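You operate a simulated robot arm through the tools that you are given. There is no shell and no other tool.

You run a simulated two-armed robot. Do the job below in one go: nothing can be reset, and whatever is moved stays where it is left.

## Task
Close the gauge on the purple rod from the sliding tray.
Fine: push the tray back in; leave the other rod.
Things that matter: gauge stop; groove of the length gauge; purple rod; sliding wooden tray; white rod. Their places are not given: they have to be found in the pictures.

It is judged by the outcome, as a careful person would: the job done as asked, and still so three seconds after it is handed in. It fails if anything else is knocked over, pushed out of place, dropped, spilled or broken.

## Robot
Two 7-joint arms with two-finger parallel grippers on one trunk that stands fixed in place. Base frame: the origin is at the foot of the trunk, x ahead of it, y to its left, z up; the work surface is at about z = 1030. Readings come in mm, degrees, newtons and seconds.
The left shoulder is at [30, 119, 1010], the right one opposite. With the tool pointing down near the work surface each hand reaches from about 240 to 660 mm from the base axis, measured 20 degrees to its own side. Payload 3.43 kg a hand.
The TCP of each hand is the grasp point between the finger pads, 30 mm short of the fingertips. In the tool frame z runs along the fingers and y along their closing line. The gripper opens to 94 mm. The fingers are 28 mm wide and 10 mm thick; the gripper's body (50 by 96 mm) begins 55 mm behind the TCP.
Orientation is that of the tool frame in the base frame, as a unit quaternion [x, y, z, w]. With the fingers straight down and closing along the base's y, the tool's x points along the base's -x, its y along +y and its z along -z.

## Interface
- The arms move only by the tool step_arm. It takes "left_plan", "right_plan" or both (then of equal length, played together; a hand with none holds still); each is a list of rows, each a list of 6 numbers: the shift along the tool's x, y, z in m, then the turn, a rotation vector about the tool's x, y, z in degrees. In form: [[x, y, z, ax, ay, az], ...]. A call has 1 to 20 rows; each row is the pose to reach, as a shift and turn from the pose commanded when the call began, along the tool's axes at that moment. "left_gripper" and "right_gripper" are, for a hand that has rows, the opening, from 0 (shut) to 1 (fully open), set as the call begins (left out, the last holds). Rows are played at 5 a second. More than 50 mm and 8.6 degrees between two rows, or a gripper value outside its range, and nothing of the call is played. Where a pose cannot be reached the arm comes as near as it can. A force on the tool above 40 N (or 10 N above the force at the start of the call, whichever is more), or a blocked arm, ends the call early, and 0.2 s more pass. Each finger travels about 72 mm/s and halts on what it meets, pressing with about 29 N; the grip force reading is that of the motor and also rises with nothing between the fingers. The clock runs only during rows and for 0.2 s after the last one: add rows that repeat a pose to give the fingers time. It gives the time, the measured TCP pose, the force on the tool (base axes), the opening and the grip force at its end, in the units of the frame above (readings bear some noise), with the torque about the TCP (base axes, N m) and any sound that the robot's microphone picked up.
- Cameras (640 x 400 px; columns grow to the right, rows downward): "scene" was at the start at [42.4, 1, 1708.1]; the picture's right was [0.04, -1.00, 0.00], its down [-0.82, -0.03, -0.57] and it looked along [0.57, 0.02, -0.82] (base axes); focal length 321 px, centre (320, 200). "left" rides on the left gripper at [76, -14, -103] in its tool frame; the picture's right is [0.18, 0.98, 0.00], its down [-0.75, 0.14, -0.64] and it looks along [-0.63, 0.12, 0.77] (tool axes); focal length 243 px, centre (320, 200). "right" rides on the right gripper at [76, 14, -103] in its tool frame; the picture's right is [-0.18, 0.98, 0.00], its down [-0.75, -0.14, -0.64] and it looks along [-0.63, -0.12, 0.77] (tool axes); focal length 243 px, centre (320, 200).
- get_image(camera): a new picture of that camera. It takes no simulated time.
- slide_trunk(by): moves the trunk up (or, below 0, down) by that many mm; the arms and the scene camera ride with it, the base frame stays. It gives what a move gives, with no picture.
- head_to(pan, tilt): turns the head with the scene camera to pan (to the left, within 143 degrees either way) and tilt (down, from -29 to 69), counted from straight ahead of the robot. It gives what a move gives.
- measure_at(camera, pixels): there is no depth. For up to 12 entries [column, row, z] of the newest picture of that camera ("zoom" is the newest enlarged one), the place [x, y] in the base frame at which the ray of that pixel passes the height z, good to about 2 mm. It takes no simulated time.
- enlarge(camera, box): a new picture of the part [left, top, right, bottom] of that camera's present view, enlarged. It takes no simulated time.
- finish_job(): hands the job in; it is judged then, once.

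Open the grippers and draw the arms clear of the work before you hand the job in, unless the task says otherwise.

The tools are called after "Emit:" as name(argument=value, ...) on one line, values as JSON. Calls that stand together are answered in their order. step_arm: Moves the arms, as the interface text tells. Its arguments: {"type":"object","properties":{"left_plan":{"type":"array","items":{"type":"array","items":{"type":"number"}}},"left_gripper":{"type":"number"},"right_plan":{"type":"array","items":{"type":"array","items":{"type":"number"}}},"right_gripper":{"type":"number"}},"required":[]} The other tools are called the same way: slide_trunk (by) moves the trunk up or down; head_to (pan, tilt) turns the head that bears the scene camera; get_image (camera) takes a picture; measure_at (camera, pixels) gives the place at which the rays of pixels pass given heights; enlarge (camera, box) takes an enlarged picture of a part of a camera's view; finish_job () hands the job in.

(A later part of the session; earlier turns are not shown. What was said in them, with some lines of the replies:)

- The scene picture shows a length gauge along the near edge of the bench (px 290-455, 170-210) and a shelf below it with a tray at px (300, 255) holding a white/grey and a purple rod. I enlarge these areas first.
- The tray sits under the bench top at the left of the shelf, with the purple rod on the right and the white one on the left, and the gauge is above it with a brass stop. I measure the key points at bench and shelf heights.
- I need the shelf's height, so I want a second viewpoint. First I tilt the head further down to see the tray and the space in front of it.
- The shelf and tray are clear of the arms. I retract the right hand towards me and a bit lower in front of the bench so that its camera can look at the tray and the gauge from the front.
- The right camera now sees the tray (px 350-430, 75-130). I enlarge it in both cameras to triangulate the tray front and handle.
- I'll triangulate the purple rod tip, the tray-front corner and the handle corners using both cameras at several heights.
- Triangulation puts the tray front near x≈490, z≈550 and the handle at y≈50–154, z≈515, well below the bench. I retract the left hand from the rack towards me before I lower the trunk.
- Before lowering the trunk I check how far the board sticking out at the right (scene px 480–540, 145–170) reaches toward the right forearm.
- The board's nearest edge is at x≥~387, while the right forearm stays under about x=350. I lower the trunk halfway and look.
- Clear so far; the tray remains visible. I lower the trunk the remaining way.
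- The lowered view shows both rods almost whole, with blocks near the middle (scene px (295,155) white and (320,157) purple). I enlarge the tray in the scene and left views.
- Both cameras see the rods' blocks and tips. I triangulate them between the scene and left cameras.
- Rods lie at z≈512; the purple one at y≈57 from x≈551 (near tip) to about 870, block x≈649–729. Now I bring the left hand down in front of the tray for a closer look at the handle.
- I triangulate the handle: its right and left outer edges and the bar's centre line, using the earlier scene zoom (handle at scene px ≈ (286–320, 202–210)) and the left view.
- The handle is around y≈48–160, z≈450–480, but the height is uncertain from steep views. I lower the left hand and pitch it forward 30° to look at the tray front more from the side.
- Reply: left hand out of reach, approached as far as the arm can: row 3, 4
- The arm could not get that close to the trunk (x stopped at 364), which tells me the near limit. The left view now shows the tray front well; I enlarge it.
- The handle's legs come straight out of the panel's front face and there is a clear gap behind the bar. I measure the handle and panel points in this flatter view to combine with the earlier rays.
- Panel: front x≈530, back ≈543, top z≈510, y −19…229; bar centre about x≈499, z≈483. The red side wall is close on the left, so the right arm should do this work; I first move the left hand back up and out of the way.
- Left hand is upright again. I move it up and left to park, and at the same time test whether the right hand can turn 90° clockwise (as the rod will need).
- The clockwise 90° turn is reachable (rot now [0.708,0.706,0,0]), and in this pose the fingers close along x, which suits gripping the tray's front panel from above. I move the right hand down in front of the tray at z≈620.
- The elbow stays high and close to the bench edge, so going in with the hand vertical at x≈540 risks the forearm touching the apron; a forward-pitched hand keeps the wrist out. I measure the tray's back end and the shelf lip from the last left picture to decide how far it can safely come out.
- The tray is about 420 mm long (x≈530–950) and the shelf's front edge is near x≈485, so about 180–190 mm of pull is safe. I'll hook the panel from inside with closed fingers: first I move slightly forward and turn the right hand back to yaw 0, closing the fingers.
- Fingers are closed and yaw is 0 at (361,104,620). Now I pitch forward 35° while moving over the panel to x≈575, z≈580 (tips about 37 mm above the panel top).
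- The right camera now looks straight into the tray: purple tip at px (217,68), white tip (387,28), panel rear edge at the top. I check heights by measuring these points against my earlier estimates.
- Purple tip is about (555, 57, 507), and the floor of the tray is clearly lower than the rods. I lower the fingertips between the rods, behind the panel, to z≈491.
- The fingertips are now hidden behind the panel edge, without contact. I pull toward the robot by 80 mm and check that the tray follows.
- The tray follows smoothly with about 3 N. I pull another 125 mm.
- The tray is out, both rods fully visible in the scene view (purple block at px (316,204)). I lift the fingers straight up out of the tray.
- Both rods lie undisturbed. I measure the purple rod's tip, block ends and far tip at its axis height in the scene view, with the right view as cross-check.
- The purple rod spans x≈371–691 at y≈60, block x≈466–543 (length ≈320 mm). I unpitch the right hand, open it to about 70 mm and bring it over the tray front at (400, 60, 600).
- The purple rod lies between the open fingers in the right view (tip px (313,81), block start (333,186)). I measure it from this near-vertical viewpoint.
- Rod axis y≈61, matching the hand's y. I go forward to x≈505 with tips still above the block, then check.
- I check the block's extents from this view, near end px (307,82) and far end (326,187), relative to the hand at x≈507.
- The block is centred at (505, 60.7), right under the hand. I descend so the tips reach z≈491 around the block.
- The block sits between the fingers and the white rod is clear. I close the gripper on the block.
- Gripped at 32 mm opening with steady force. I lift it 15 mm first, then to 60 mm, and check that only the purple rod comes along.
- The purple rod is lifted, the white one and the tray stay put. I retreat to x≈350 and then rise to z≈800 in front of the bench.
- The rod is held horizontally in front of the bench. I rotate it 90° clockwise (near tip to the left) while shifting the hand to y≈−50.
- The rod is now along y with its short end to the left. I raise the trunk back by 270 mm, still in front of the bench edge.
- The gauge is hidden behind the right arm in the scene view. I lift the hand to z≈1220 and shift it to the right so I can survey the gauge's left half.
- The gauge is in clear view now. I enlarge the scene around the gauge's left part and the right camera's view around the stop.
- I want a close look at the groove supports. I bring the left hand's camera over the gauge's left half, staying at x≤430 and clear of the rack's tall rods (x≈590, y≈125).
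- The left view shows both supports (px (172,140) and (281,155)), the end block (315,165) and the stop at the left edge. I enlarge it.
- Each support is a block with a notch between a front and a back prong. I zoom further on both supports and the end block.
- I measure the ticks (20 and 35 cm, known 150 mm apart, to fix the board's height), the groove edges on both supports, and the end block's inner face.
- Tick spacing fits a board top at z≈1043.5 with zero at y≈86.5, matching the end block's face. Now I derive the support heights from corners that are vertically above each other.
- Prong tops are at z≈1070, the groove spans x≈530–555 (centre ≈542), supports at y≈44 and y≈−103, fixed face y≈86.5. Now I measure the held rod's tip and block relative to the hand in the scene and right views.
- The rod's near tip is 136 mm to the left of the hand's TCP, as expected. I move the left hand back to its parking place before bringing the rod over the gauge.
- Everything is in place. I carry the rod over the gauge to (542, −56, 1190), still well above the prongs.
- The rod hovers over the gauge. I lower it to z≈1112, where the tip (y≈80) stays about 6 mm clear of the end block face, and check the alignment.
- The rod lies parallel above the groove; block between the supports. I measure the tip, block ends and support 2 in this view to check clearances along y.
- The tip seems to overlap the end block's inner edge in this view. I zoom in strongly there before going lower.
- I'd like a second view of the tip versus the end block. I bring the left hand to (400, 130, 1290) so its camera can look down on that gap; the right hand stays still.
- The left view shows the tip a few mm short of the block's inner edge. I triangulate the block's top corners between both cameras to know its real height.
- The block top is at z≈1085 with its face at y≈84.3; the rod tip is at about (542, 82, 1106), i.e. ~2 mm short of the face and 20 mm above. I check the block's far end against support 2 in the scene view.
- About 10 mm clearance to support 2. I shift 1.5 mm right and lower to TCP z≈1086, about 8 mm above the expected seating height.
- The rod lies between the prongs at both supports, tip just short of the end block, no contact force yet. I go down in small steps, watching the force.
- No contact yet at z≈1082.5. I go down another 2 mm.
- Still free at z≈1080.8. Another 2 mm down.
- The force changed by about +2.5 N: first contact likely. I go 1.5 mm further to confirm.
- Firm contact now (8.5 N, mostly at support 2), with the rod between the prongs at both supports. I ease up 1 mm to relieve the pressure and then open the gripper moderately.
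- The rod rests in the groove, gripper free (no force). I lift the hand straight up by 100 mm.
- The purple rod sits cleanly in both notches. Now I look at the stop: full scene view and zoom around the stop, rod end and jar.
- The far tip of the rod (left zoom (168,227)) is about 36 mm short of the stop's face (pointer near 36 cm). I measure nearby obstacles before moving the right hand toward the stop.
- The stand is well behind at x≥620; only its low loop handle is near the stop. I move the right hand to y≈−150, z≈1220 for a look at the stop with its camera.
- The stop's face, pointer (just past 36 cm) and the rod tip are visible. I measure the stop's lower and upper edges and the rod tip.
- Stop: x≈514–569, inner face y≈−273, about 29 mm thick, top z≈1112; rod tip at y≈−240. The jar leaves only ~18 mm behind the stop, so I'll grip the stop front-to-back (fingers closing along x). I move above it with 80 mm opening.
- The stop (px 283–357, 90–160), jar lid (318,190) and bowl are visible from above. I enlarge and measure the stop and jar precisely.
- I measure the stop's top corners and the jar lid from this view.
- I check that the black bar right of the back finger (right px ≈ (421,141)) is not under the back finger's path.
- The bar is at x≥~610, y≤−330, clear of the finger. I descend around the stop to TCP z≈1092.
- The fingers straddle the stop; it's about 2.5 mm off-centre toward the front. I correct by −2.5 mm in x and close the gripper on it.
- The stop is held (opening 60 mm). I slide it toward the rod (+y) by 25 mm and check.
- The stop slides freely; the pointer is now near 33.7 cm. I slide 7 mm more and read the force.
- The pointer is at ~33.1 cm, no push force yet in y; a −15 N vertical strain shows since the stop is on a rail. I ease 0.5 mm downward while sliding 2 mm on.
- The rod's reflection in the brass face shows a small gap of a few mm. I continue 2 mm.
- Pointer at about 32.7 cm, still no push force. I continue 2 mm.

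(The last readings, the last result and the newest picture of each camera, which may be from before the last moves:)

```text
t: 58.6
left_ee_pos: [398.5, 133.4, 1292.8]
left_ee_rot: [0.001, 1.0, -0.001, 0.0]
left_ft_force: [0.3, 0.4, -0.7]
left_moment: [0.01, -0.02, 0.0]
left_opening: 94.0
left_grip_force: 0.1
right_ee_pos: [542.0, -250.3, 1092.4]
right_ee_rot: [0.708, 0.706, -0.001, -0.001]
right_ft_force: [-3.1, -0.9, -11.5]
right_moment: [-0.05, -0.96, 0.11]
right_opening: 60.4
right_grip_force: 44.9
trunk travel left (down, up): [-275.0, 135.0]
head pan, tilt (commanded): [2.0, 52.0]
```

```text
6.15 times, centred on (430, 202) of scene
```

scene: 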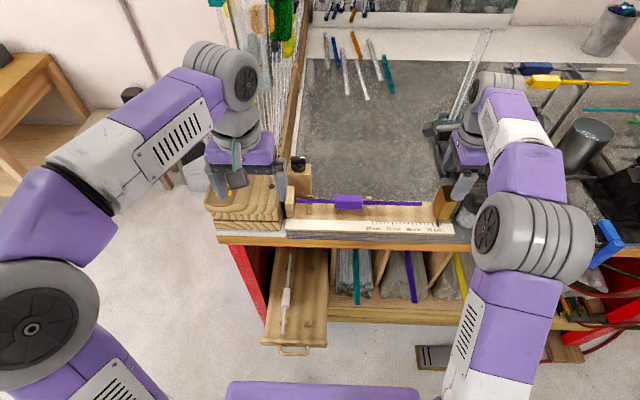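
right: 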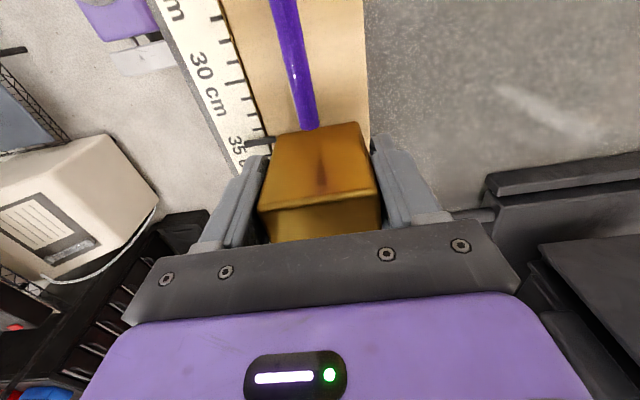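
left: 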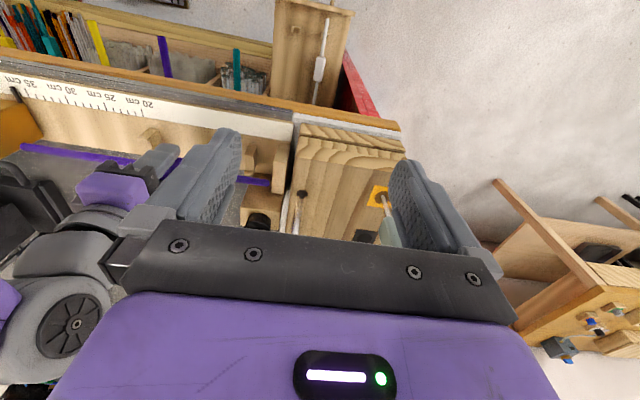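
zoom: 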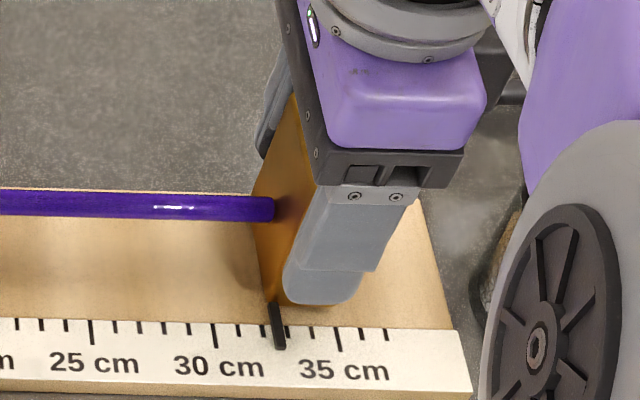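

The reflection nearly meets the rod end. I continue in 1 mm steps.

Emit:
step_arm(right_plan=[[0.0007, 0, 0.0, 0, 0, 0], [0.0013, 0, 0.0, 0, 0, 0]])

Emit:
enlarge(camera="scene", box=[400, 170, 460, 235])

Emit:
enlarge(camera="left", box=[220, 120, 330, 220])

```text
t: 59.2
left_ee_pos: [399.0, 131.9, 1293.2]
left_ee_rot: [0.0, 1.0, 0.0, 0.0]
left_ft_force: [0.1, 0.4, 0.0]
left_moment: [-0.03, 0.01, -0.03]
left_opening: 94.0
left_grip_force: 0.1
right_ee_pos: [541.8, -250.2, 1091.9]
right_ee_rot: [0.708, 0.706, 0.0, 0.0]
right_ft_force: [0.0, -1.5, -6.9]
right_moment: [0.21, 0.54, 0.03]
right_opening: 60.3
right_grip_force: 45.0
trunk travel left (down, up): [-275.0, 135.0]
head pan, tilt (commanded): [2.0, 52.0]
```

```text
6.15 times, centred on (430, 202) of scene
```

zoom: 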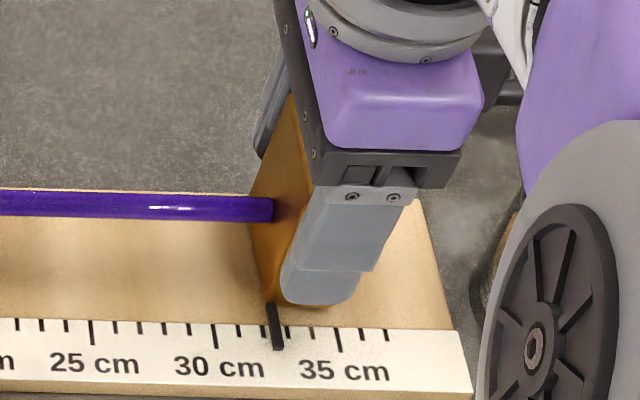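

```text
4.00 times, centred on (275, 170) of left
```

zoom: 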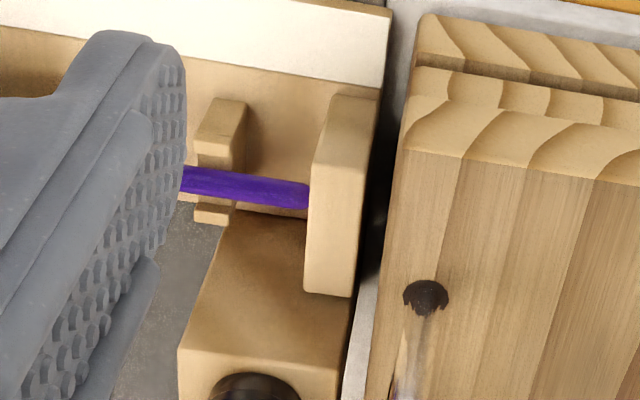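

The rod seems to start moving (end at zoom u≈271 vs 274). I continue 1.3 mm at a time, watching Fy.

Emit:
step_arm(right_plan=[[0.0007, 0, 0.0, 0, 0, 0], [0.0013, 0, 0.0, 0, 0, 0]])

Emit:
enlarge(camera="scene", box=[400, 170, 460, 235])

Emit:
enlarge(camera="left", box=[255, 140, 315, 190])

```text
t: 59.8
left_ee_pos: [399.2, 132.7, 1293.0]
left_ee_rot: [0.0, 1.0, -0.001, 0.0]
left_ft_force: [-1.0, 0.1, -0.9]
left_moment: [0.01, 0.0, -0.01]
left_opening: 94.0
left_grip_force: 0.0
right_ee_pos: [540.9, -248.8, 1090.8]
right_ee_rot: [0.708, 0.706, 0.0, 0.0]
right_ft_force: [0.3, -2.6, -8.0]
right_moment: [0.1, 0.03, -0.07]
right_opening: 60.3
right_grip_force: 44.8
trunk travel left (down, up): [-275.0, 135.0]
head pan, tilt (commanded): [2.0, 52.0]
```

```text
6.15 times, centred on (430, 202) of scene
```

zoom: 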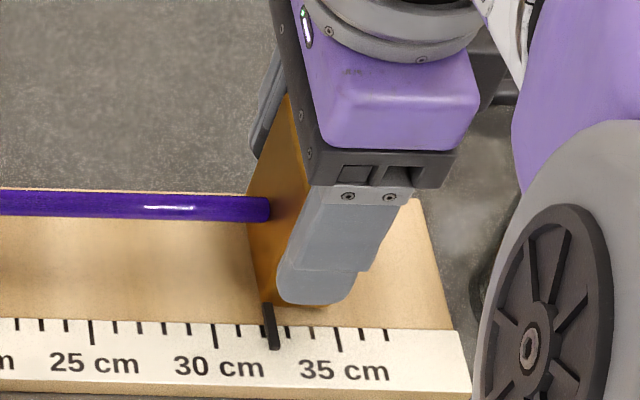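

```text
8.00 times, centred on (285, 165) of left
```

zoom: 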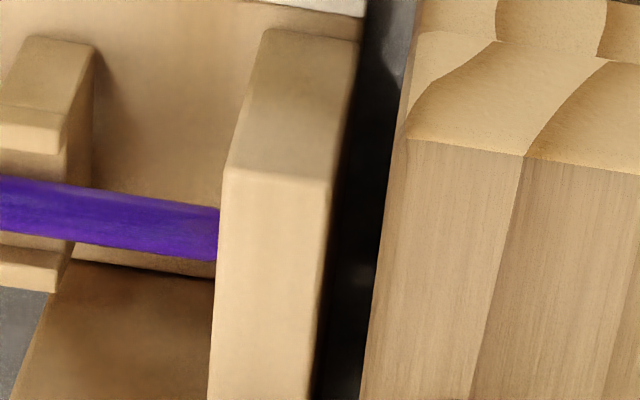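

The rod now moves together with the stop; its near tip is within ~2 mm of the end face. I keep nudging.

Emit:
step_arm(right_plan=[[0.0005, 0, 0.0, 0, 0, 0], [0.001, 0, 0.0, 0, 0, 0]])

Emit:
enlarge(camera="scene", box=[278, 178, 326, 208])

```text
t: 60.4
left_ee_pos: [399.9, 132.1, 1292.5]
left_ee_rot: [0.001, 1.0, 0.001, 0.0]
left_ft_force: [0.2, -0.2, -0.8]
left_moment: [-0.01, 0.01, 0.04]
left_opening: 93.8
left_grip_force: 0.0
right_ee_pos: [542.0, -247.8, 1091.5]
right_ee_rot: [0.707, 0.707, 0.0, 0.0]
right_ft_force: [1.6, -5.4, -4.5]
right_moment: [0.6, 0.68, 0.21]
right_opening: 60.2
right_grip_force: 44.8
trunk travel left (down, up): [-275.0, 135.0]
head pan, tilt (commanded): [2.0, 52.0]
```

```text
13.33 times, centred on (302, 193) of scene
```

zoom: 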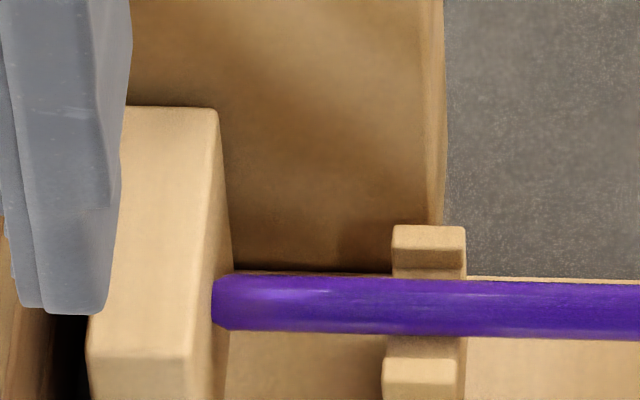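

Fy rises to −5 N and the tip visually meets the end face. I nudge 0.7 mm more to confirm a firm closure.

Emit:
step_arm(right_plan=[[0.0004, 0, 0.0, 0, 0, 0], [0.0007, 0, 0.0, 0, 0, 0]])

Emit:
enlarge(camera="scene", box=[400, 170, 460, 235])

Emit:
enlarge(camera="left", box=[255, 140, 315, 190])

```text
t: 61.0
left_ee_pos: [399.0, 131.6, 1293.7]
left_ee_rot: [0.001, 1.0, 0.001, 0.0]
left_ft_force: [0.4, 0.0, -0.6]
left_moment: [0.0, 0.05, -0.04]
left_opening: 94.3
left_grip_force: 0.0
right_ee_pos: [541.5, -247.4, 1091.1]
right_ee_rot: [0.708, 0.706, 0.0, 0.0]
right_ft_force: [0.7, -8.9, 0.4]
right_moment: [0.62, 0.85, 0.36]
right_opening: 60.2
right_grip_force: 44.9
trunk travel left (down, up): [-275.0, 135.0]
head pan, tilt (commanded): [2.0, 52.0]
```

```text
6.15 times, centred on (430, 202) of scene
```

zoom: 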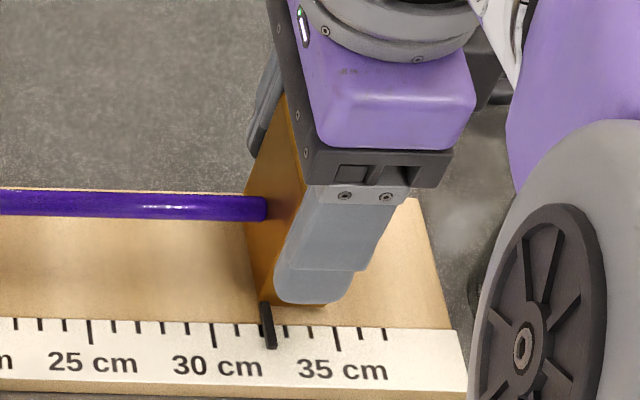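

```text
8.00 times, centred on (285, 165) of left
```

zoom: 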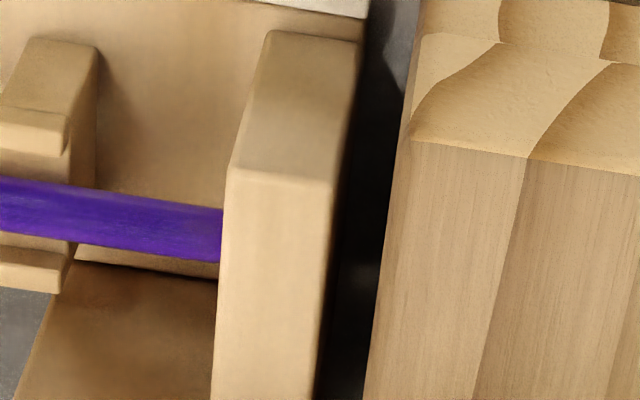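

Fy is now −9 N with hardly any motion: the gauge is closed firmly on the rod, pointer ≈32 cm. I open the gripper to release the stop.

Emit:
step_arm(right_plan=[[0, 0, 0, 0, 0, 0], [0, 0, 0, 0, 0, 0], [0, 0, 0, 0, 0, 0]], right_gripper=0.87)

Emit:
get_image(camera="right")

Emit:
enlarge(camera="scene", box=[400, 170, 460, 235])

```text
t: 61.8
left_ee_pos: [398.6, 132.2, 1292.1]
left_ee_rot: [0.0, 1.0, 0.0, 0.001]
left_ft_force: [-0.3, 0.2, -1.0]
left_moment: [-0.01, 0.03, 0.01]
left_opening: 93.8
left_grip_force: 0.0
right_ee_pos: [541.9, -245.9, 1091.8]
right_ee_rot: [0.707, 0.708, -0.001, 0.001]
right_ft_force: [0.4, 0.4, -1.0]
right_moment: [0.0, 0.0, -0.01]
right_opening: 82.0
right_grip_force: 0.2
trunk travel left (down, up): [-275.0, 135.0]
head pan, tilt (commanded): [2.0, 52.0]
```

```text
taken
```

right: 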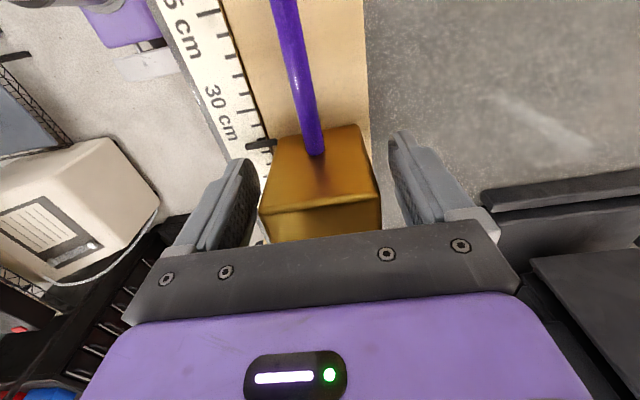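

```text
6.15 times, centred on (430, 202) of scene
```

zoom: 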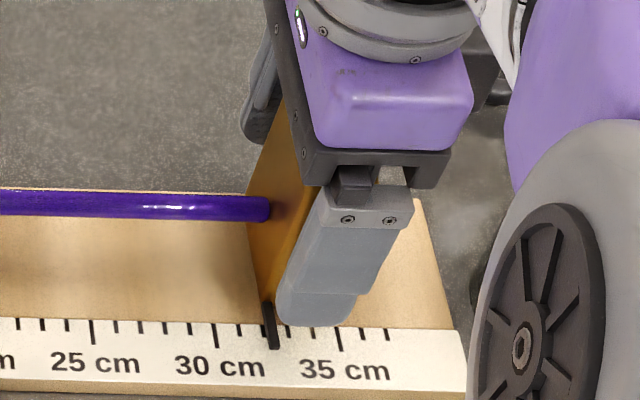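

Released; relative to the scale nothing changed (pointer ≈32.2 cm, rod end touching). I lift the hand straight up and away from the stop.

Emit:
step_arm(right_plan=[[0, 0, -0.03, 0, 0, 0], [0, 0, -0.065, 0, 0, 0], [0, 0, -0.1, 0, 0, 0], [0, 0, -0.135, 0, 0, 0]])

Emit:
get_image(camera="right")

Emit:
enlarge(camera="scene", box=[280, 150, 460, 250])

```text
t: 62.8
left_ee_pos: [398.3, 132.7, 1292.0]
left_ee_rot: [0.001, 1.0, 0.0, 0.0]
left_ft_force: [0.3, 0.0, -0.6]
left_moment: [0.0, 0.01, 0.03]
left_opening: 94.2
left_grip_force: 0.1
right_ee_pos: [541.3, -244.8, 1225.7]
right_ee_rot: [0.707, 0.707, 0.001, 0.001]
right_ft_force: [0.3, -0.8, -0.1]
right_moment: [-0.01, 0.01, 0.0]
right_opening: 81.6
right_grip_force: 0.1
trunk travel left (down, up): [-275.0, 135.0]
head pan, tilt (commanded): [2.0, 52.0]
```

```text
taken
```

right: 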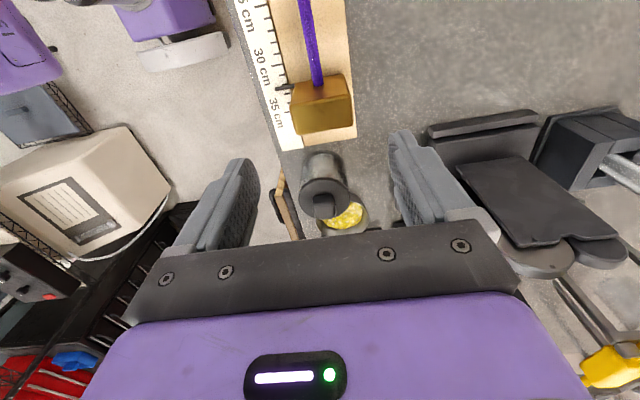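

```text
3.56 times, centred on (370, 200) of scene
```

zoom: 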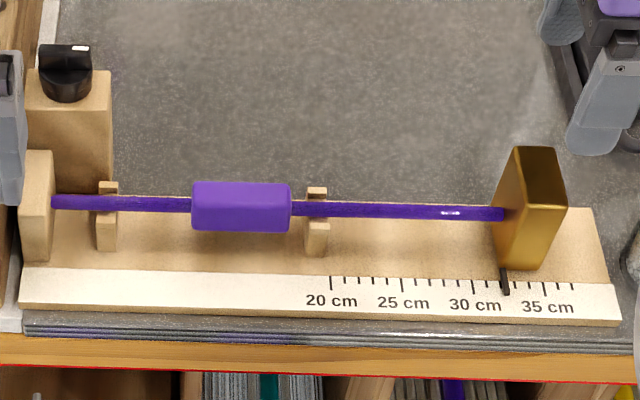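

The gauge is closed: rod between the end block and the brass stop, seated on both supports. Now for the tray: I retract both arms in front of the bench.

Emit:
step_arm(left_plan=[[0.017, 0.03, -0.002, 0, 0, 0], [0.034, 0.058, -0.005, 0, 0, 0], [0.051, 0.086, -0.008, 0, 0, 0], [0.068, 0.113, -0.01, 0, 0, 0], [0.085, 0.14, -0.012, 0, 0, 0], [0.102, 0.167, -0.014, 0, 0, 0], [0.119, 0.194, -0.016, 0, 0, 0]], right_plan=[[0.01, -0.035, 0, 0, 0, 0], [0.025, -0.07, 0, 0, 0, 0], [0.045, -0.105, 0, 0, 0, 0], [0.07, -0.14, 0, 0, 0, 0], [0.095, -0.175, 0, 0, 0, 0], [0.12, -0.21, 0, 0, 0, 0], [0.145, -0.241, 0, 0, 0, 0]], right_gripper=0)

Emit:
get_image(camera="scene")

```text
t: 64.4
left_ee_pos: [280.9, 324.0, 1306.4]
left_ee_rot: [0.001, 1.0, 0.001, 0.001]
left_ft_force: [0.9, 0.6, -0.1]
left_moment: [-0.02, 0.01, 0.01]
left_opening: 93.8
left_grip_force: 0.0
right_ee_pos: [300.2, -97.7, 1226.9]
right_ee_rot: [0.708, 0.707, 0.001, 0.001]
right_ft_force: [-0.4, -0.1, 0.5]
right_moment: [0.01, 0.0, 0.01]
right_opening: 0.0
right_grip_force: 29.1
trunk travel left (down, up): [-275.0, 135.0]
head pan, tilt (commanded): [2.0, 52.0]
```

```text
taken
```

scene: 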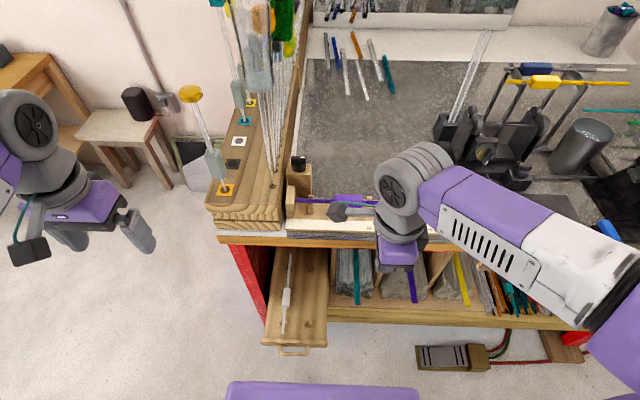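

Both arms are in front of the bench. I lower the trunk by 270 mm again, the same as before.

Emit:
slide_trunk(by=-270)

Emit:
head_to(pan=5, tilt=62)

Emit:
get_image(camera="scene")

Emit:
enlarge(camera="scene", box=[230, 110, 390, 280])

```text
t: 67.1
left_ee_pos: [281.4, 322.6, 1036.9]
left_ee_rot: [0.001, 1.0, 0.0, 0.0]
left_ft_force: [-0.8, -0.1, -0.1]
left_moment: [-0.02, 0.02, 0.0]
left_opening: 94.0
left_grip_force: 0.1
right_ee_pos: [301.2, -98.2, 954.9]
right_ee_rot: [0.707, 0.707, 0.0, 0.0]
right_ft_force: [-0.7, -0.6, -0.1]
right_moment: [0.0, -0.01, 0.01]
right_opening: 0.0
right_grip_force: 29.2
trunk travel left (down, up): [-5.0, 405.0]
head pan, tilt (commanded): [2.0, 52.0]
```

```text
t: 67.8
left_ee_pos: [281.0, 324.4, 1036.6]
left_ee_rot: [0.001, 1.0, -0.001, 0.0]
left_ft_force: [-0.5, 0.3, 1.3]
left_moment: [-0.02, 0.02, 0.0]
left_opening: 93.9
left_grip_force: 0.0
right_ee_pos: [301.9, -100.1, 955.0]
right_ee_rot: [0.707, 0.707, 0.0, 0.0]
right_ft_force: [1.0, 1.1, -0.2]
right_moment: [0.0, 0.0, -0.02]
right_opening: 0.0
right_grip_force: 29.1
trunk travel left (down, up): [-5.0, 405.0]
head pan, tilt (commanded): [5.0, 62.0]
```

```text
taken
```

scene: 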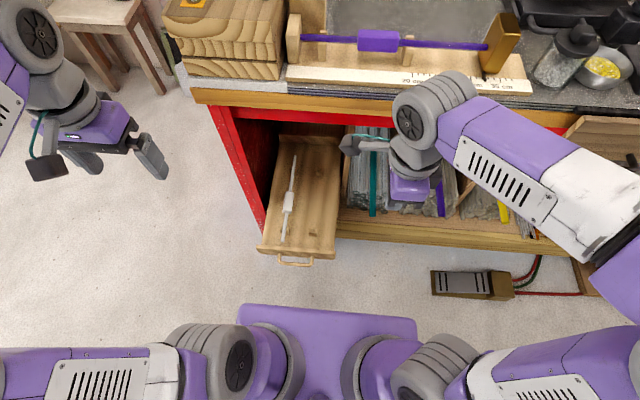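

```text
2.35 times, centred on (310, 195) of scene
```

zoom: 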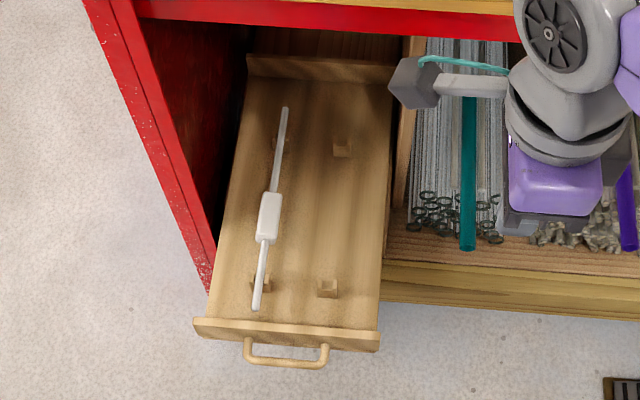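

The tray and white rod are as left. I measure the handle bar (zoom (250–328, 345–365)) at its height z≈483.

Emit:
measure_at(camera="scene", pixels=[[296, 264.5, 476], [296, 264.5, 483], [279.5, 258, 483], [313, 261, 483], [256, 246, 510], [335.5, 251, 510]])

```text
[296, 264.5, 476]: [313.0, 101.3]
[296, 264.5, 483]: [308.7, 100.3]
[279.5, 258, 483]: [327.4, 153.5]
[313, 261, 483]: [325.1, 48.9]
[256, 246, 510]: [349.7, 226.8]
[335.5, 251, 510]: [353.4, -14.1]
```

Handle front is at x≈310, y≈101. I bring the closed right hand (yaw −90°) down in front of it: first to (280, 101, 700).

Emit:
step_arm(right_plan=[[0.025, -0.003, 0.032, 0, 0, 0], [0.05, -0.006, 0.064, 0, 0, 0], [0.075, -0.009, 0.096, 0, 0, 0], [0.1, -0.012, 0.128, 0, 0, 0], [0.125, -0.015, 0.16, 0, 0, 0], [0.15, -0.018, 0.192, 0, 0, 0], [0.175, -0.02, 0.224, 0, 0, 0], [0.2, -0.0215, 0.255, 0, 0, 0]])

Emit:
get_image(camera="scene")

```text
t: 69.6
left_ee_pos: [281.5, 322.6, 1036.1]
left_ee_rot: [0.001, 1.0, 0.0, 0.001]
left_ft_force: [-0.2, -0.3, 0.2]
left_moment: [-0.02, 0.0, 0.02]
left_opening: 94.0
left_grip_force: 0.1
right_ee_pos: [279.5, 103.5, 700.9]
right_ee_rot: [0.707, 0.707, 0.0, 0.0]
right_ft_force: [0.3, -0.2, -1.1]
right_moment: [0.02, 0.01, -0.03]
right_opening: 0.2
right_grip_force: 28.8
trunk travel left (down, up): [-5.0, 405.0]
head pan, tilt (commanded): [5.0, 62.0]
```

```text
taken
```

scene: 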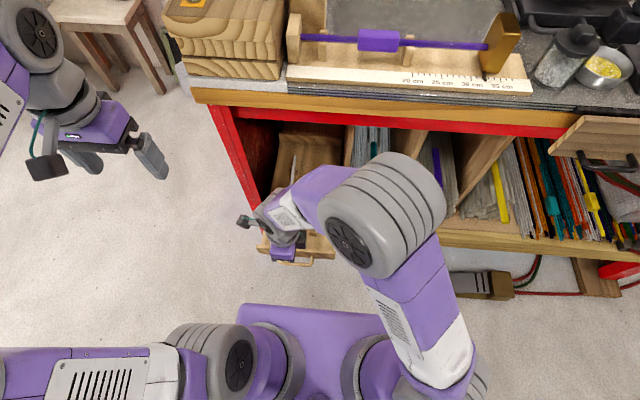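

The hand is in front of the tray at z≈700. I lower it to z≈488 so the closed fingers face the handle bar.

Emit:
step_arm(right_plan=[[0, 0, 0.04, 0, 0, 0], [0, 0, 0.08, 0, 0, 0], [0, 0, 0.12, 0, 0, 0], [0, 0, 0.16, 0, 0, 0], [0, 0, 0.19, 0, 0, 0], [0, 0, 0.212, 0, 0, 0]])

Emit:
get_image(camera="right")

Emit:
get_image(camera="scene")

```text
t: 71.0
left_ee_pos: [282.0, 321.8, 1036.0]
left_ee_rot: [0.001, 1.0, -0.001, 0.0]
left_ft_force: [-0.4, -0.5, -0.5]
left_moment: [-0.02, 0.01, 0.01]
left_opening: 93.8
left_grip_force: 0.1
right_ee_pos: [277.8, 100.8, 488.4]
right_ee_rot: [0.706, 0.708, -0.001, -0.001]
right_ft_force: [0.4, 0.1, -0.4]
right_moment: [0.03, -0.02, -0.01]
right_opening: 0.0
right_grip_force: 29.4
trunk travel left (down, up): [-5.0, 405.0]
head pan, tilt (commanded): [5.0, 62.0]
```

```text
taken
```

right: 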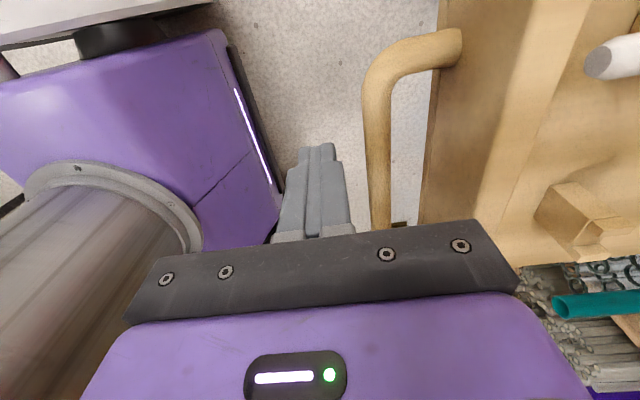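

```text
taken
```

scene: 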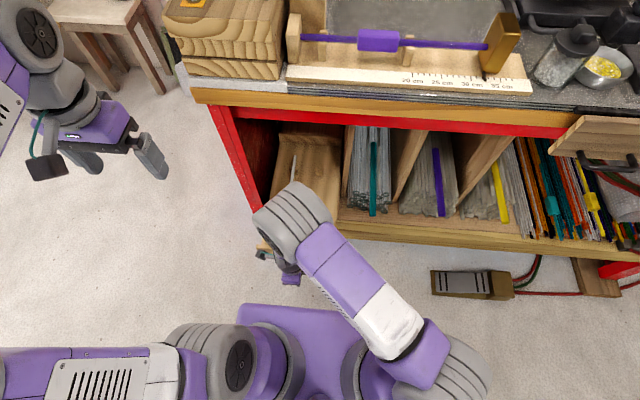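

The handle bar (right px (378,150)) is just ahead of the closed fingers. I push forward 100 mm, watching the force.

Emit:
step_arm(right_plan=[[0, 0.015, 0, 0, 0, 0], [0, 0.025, 0, 0, 0, 0], [0, 0.04, 0, 0, 0, 0], [0, 0.06, 0, 0, 0, 0], [0, 0.08, 0, 0, 0, 0], [0, 0.1, 0, 0, 0, 0]])

Emit:
get_image(camera="right")

Emit:
get_image(camera="scene")

```text
t: 72.4
left_ee_pos: [282.5, 324.0, 1036.3]
left_ee_rot: [0.001, 1.0, 0.0, 0.0]
left_ft_force: [0.3, -0.6, 0.0]
left_moment: [-0.01, 0.01, 0.01]
left_opening: 94.0
left_grip_force: 0.0
right_ee_pos: [380.8, 100.9, 488.1]
right_ee_rot: [0.708, 0.707, 0.0, 0.0]
right_ft_force: [0.4, 0.4, -0.4]
right_moment: [0.04, 0.02, -0.01]
right_opening: 0.0
right_grip_force: 29.2
trunk travel left (down, up): [-5.0, 405.0]
head pan, tilt (commanded): [5.0, 62.0]
```

```text
taken
```

right: 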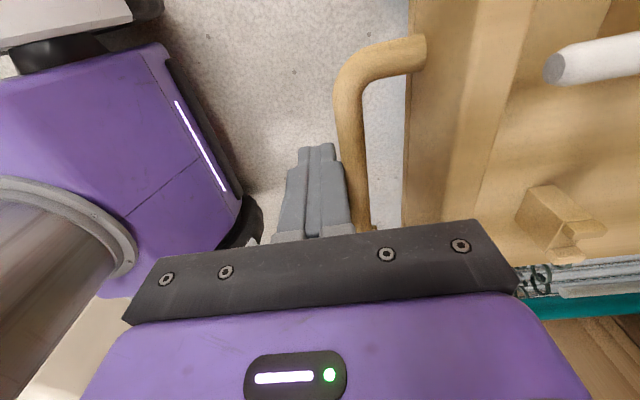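

```text
taken
```

scene: 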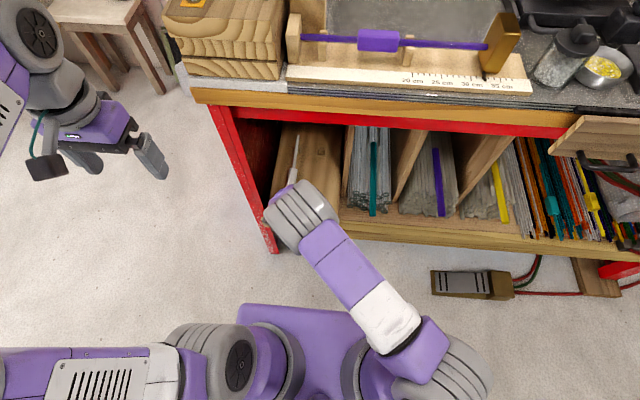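

The tray moves in smoothly with the white rod undisturbed. I push another 90 mm.

Emit:
step_arm(right_plan=[[0, 0.018, 0, 0, 0, 0], [0, 0.036, 0, 0, 0, 0], [0, 0.054, 0, 0, 0, 0], [0, 0.072, 0, 0, 0, 0], [0, 0.09, 0, 0, 0, 0]])

Emit:
get_image(camera="right")

Emit:
get_image(camera="scene")

```text
t: 73.6
left_ee_pos: [281.3, 323.5, 1036.0]
left_ee_rot: [0.001, 1.0, 0.0, 0.001]
left_ft_force: [-0.6, -0.1, -0.6]
left_moment: [0.02, 0.02, -0.01]
left_opening: 94.0
left_grip_force: 0.0
right_ee_pos: [468.6, 101.6, 488.1]
right_ee_rot: [0.708, 0.706, -0.001, 0.0]
right_ft_force: [0.5, -1.2, 0.3]
right_moment: [-0.03, -0.01, 0.02]
right_opening: 0.0
right_grip_force: 28.4
trunk travel left (down, up): [-5.0, 405.0]
head pan, tilt (commanded): [5.0, 62.0]
```

```text
taken
```

right: 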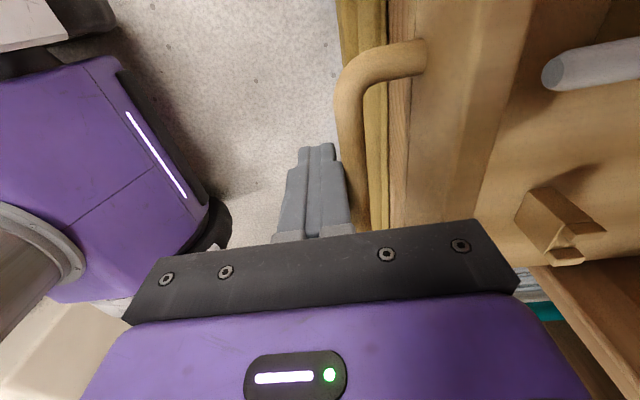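

```text
taken
```

scene: 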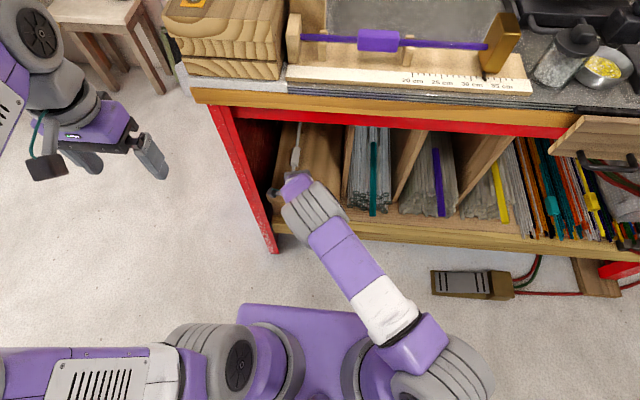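

About 13 mm remain to the original position. I push on in smaller steps and watch for the stop.

Emit:
step_arm(right_plan=[[0, 0.003, 0, 0, 0, 0], [0, 0.006, 0, 0, 0, 0], [0, 0.009, 0, 0, 0, 0]])

Emit:
enlarge(camera="scene", box=[250, 110, 378, 240])

```text
t: 74.4
left_ee_pos: [279.0, 323.3, 1036.8]
left_ee_rot: [0.0, 1.0, 0.0, 0.001]
left_ft_force: [0.2, 0.4, -0.9]
left_moment: [0.0, 0.04, 0.01]
left_opening: 94.0
left_grip_force: 0.1
right_ee_pos: [473.5, 102.3, 489.2]
right_ee_rot: [0.707, 0.707, -0.004, -0.003]
right_ft_force: [-32.8, -2.7, 12.2]
right_moment: [0.15, -0.24, 0.36]
right_opening: 0.0
right_grip_force: 28.4
trunk travel left (down, up): [-5.0, 405.0]
head pan, tilt (commanded): [5.0, 62.0]
```

```text
3.08 times, centred on (314, 175) of scene
```

zoom: 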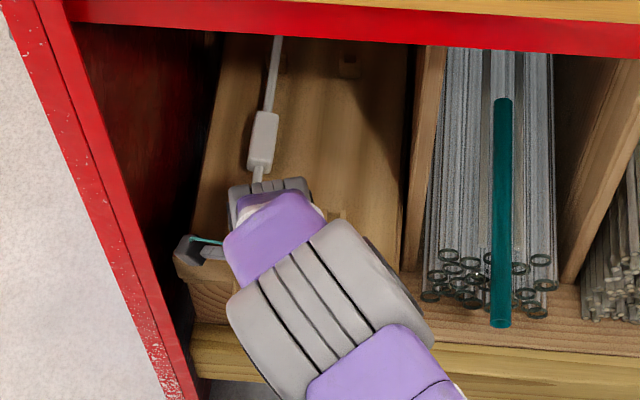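

Fx jumped to −33 N at x≈473: the tray is home, and the white rod's block is back where it was originally (zoom (263,142)). I back off.

Emit:
step_arm(right_plan=[[0, -0.01, 0, 0, 0, 0], [0, -0.04, 0, 0, 0, 0], [0, -0.08, 0, 0, 0, 0], [0, -0.12, 0, 0, 0, 0], [0, -0.16, -0.01, 0, 0, 0], [0, -0.17, -0.05, 0, 0, 0], [0, -0.17, -0.095, 0, 0, 0], [0, -0.17, -0.14, 0, 0, 0]])

Emit:
get_image(camera="scene")

Emit:
enlarge(camera="scene", box=[250, 110, 378, 240])

Emit:
get_image(camera="right")

```text
t: 76.2
left_ee_pos: [281.9, 322.2, 1036.1]
left_ee_rot: [0.001, 1.0, 0.001, 0.001]
left_ft_force: [0.0, -0.6, -0.5]
left_moment: [0.01, 0.03, 0.02]
left_opening: 94.0
left_grip_force: 0.1
right_ee_pos: [308.0, 101.4, 628.9]
right_ee_rot: [0.707, 0.708, 0.001, -0.001]
right_ft_force: [-0.8, 0.2, 0.0]
right_moment: [0.0, 0.01, 0.01]
right_opening: 0.0
right_grip_force: 29.4
trunk travel left (down, up): [-5.0, 405.0]
head pan, tilt (commanded): [5.0, 62.0]
```

```text
taken
```

scene: 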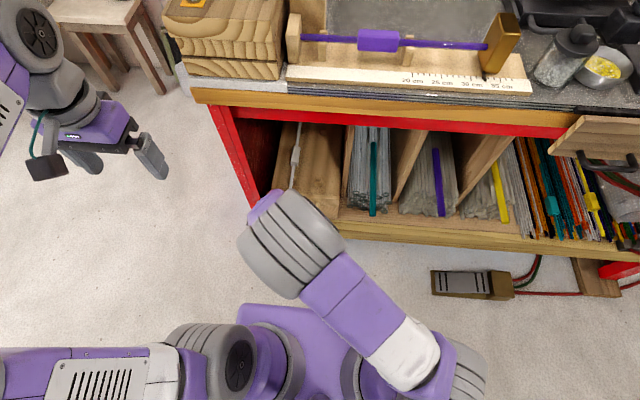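

```text
3.08 times, centred on (314, 175) of scene
```

zoom: 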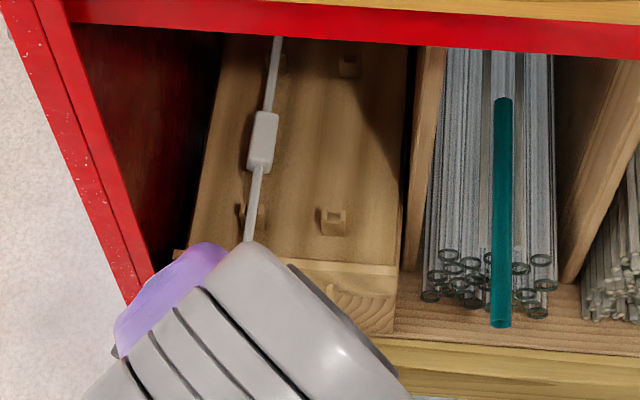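

```text
taken
```

right: 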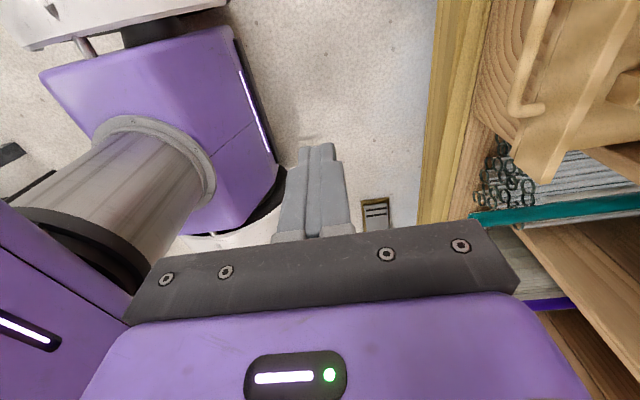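

The tray front matches its original position and the white rod is in place. I raise the right hand back to its free spot and open it.

Emit:
step_arm(right_plan=[[-0.022, 0, -0.036, 0, 0, 0], [-0.044, 0, -0.072, 0, 0, 0], [-0.066, 0, -0.108, 0, 0, 0], [-0.088, 0, -0.144, 0, 0, 0], [-0.11, 0, -0.18, 0, 0, 0], [-0.132, 0, -0.216, 0, 0, 0], [-0.154, 0, -0.252, 0, 0, 0], [-0.177, 0, -0.288, 0, 0, 0], [-0.2, 0, -0.324, 0, 0, 0]], right_gripper=1)

Emit:
slide_trunk(by=270)

Emit:
head_to(pan=0, tilt=55)

Emit:
get_image(camera="scene")

```text
t: 78.2
left_ee_pos: [281.4, 321.9, 1036.2]
left_ee_rot: [0.001, 1.0, 0.0, 0.0]
left_ft_force: [0.4, 0.0, 0.9]
left_moment: [0.0, 0.02, -0.04]
left_opening: 94.1
left_grip_force: 0.0
right_ee_pos: [310.1, -99.5, 952.4]
right_ee_rot: [0.708, 0.706, 0.0, 0.0]
right_ft_force: [0.8, 0.2, 0.5]
right_moment: [0.0, 0.03, 0.02]
right_opening: 93.9
right_grip_force: 0.0
trunk travel left (down, up): [-5.0, 405.0]
head pan, tilt (commanded): [5.0, 62.0]
```

```text
t: 81.0
left_ee_pos: [281.5, 322.8, 1306.8]
left_ee_rot: [0.001, 1.0, 0.001, 0.0]
left_ft_force: [-1.1, 0.2, -0.8]
left_moment: [0.01, 0.01, 0.0]
left_opening: 93.6
left_grip_force: 0.0
right_ee_pos: [308.4, -100.0, 1222.2]
right_ee_rot: [0.707, 0.707, 0.0, 0.0]
right_ft_force: [-0.5, 0.5, -0.5]
right_moment: [0.01, -0.01, 0.0]
right_opening: 93.9
right_grip_force: 0.1
trunk travel left (down, up): [-275.0, 135.0]
head pan, tilt (commanded): [5.0, 62.0]
```

```text
t: 81.7
left_ee_pos: [281.4, 323.1, 1306.2]
left_ee_rot: [0.002, 1.0, 0.0, 0.0]
left_ft_force: [-1.0, 0.2, -0.1]
left_moment: [-0.01, 0.03, 0.01]
left_opening: 94.1
left_grip_force: 0.0
right_ee_pos: [310.3, -99.5, 1222.0]
right_ee_rot: [0.707, 0.707, 0.0, 0.001]
right_ft_force: [-0.3, -0.1, 1.0]
right_moment: [-0.01, 0.01, 0.0]
right_opening: 93.8
right_grip_force: 0.0
trunk travel left (down, up): [-275.0, 135.0]
head pan, tilt (commanded): [0.0, 55.0]
```

```text
taken
```

scene: 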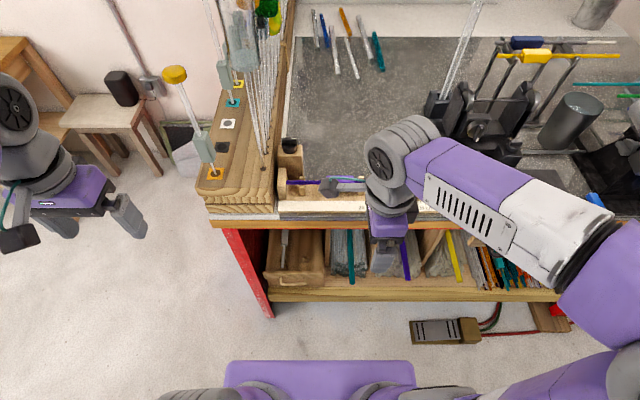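

The tray is closed. I move the right hand further right to clear the gauge and take a last look.

Emit:
step_arm(right_plan=[[-0.04, 0, -0.02, 0, 0, 0], [-0.08, 0, -0.04, 0, 0, 0], [-0.12, 0, -0.06, 0, 0, 0], [-0.16, 0, -0.08, 0, 0, 0], [-0.2, 0, -0.1, 0, 0, 0], [-0.24, 0, -0.11, 0, 0, 0]])

Emit:
get_image(camera="scene")

Emit:
enlarge(camera="scene", box=[260, 140, 440, 250])

Emit:
enlarge(camera="scene", box=[230, 215, 340, 310])

```text
t: 83.1
left_ee_pos: [282.6, 323.3, 1307.5]
left_ee_rot: [0.001, 1.0, 0.001, 0.0]
left_ft_force: [0.0, -0.4, -0.9]
left_moment: [0.01, -0.02, 0.03]
left_opening: 94.2
left_grip_force: 0.1
right_ee_pos: [310.1, -342.7, 1330.1]
right_ee_rot: [0.707, 0.707, -0.001, 0.0]
right_ft_force: [0.3, -0.5, -0.1]
right_moment: [-0.01, -0.02, 0.0]
right_opening: 93.7
right_grip_force: 0.0
trunk travel left (down, up): [-275.0, 135.0]
head pan, tilt (commanded): [0.0, 55.0]
```

```text
taken
```

scene: 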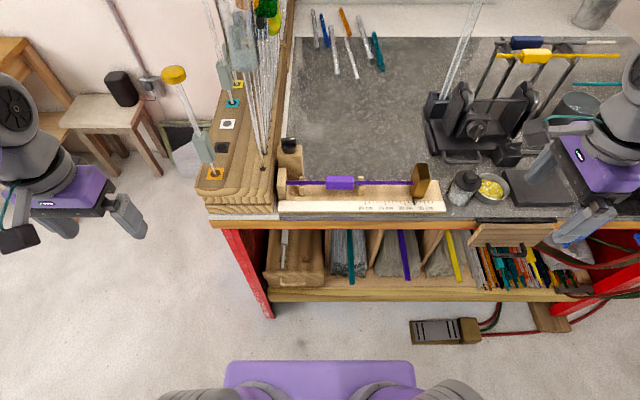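

```text
3.56 times, centred on (350, 195) of scene
```

zoom: 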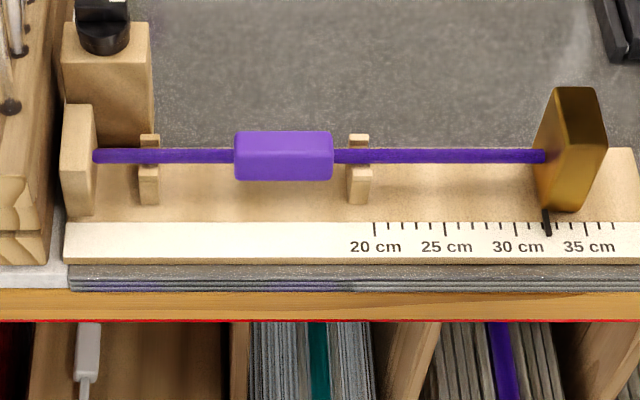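

```text
4.21 times, centred on (285, 262) of scene
```

zoom: 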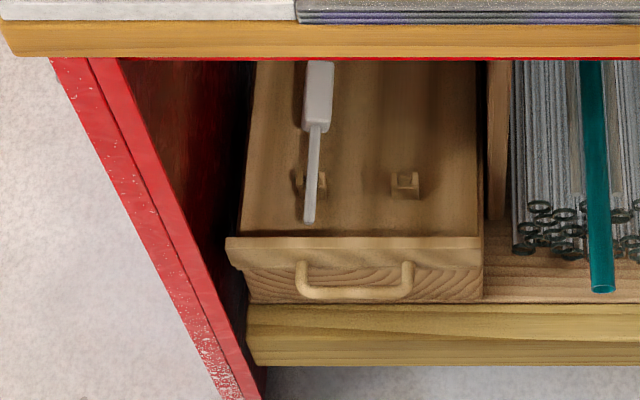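

Tray closed with the white rod in place. I do a last close check of both rod ends.

Emit:
enlarge(camera="scene", box=[270, 165, 318, 205])

Emit:
enlarge(camera="scene", box=[390, 160, 438, 208])

```text
10.00 times, centred on (294, 185) of scene
```

zoom: 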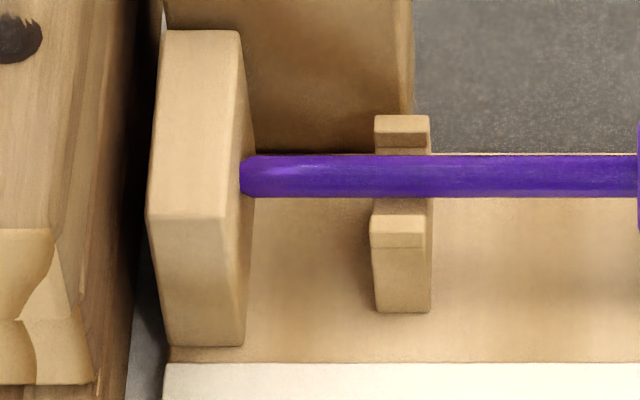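

```text
8.33 times, centred on (414, 184) of scene
```

zoom: 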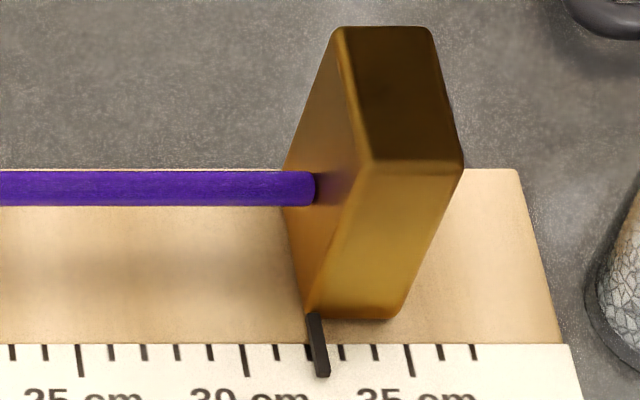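

The rod touches the end block on the left and the brass stop on the right (pointer ≈32.3 cm). The tray is pushed in with the white rod untouched, and both grippers are open and clear, so I hand the job in.

Emit:
finish_job()

```text
The job is handed in.
```

The gauge is closed on the purple rod and the job is handed in. I don't have the judge's result, only my own final checks.

- **Gauge:** The rod rests in both notches of the groove. Its left end meets the fixed end block and the brass stop touches its right end. I pushed the stop until it met about 9 N of resistance. After I let go, the pointer stayed at about 32 cm.
- **Tray:** I pushed it back in until it stopped against its end. Its front and the white rod look just as they did at the start.
- **Surroundings:** I saw nothing knocked over or moved in the last pictures. Both grippers are open and the arms are clear of the bench.
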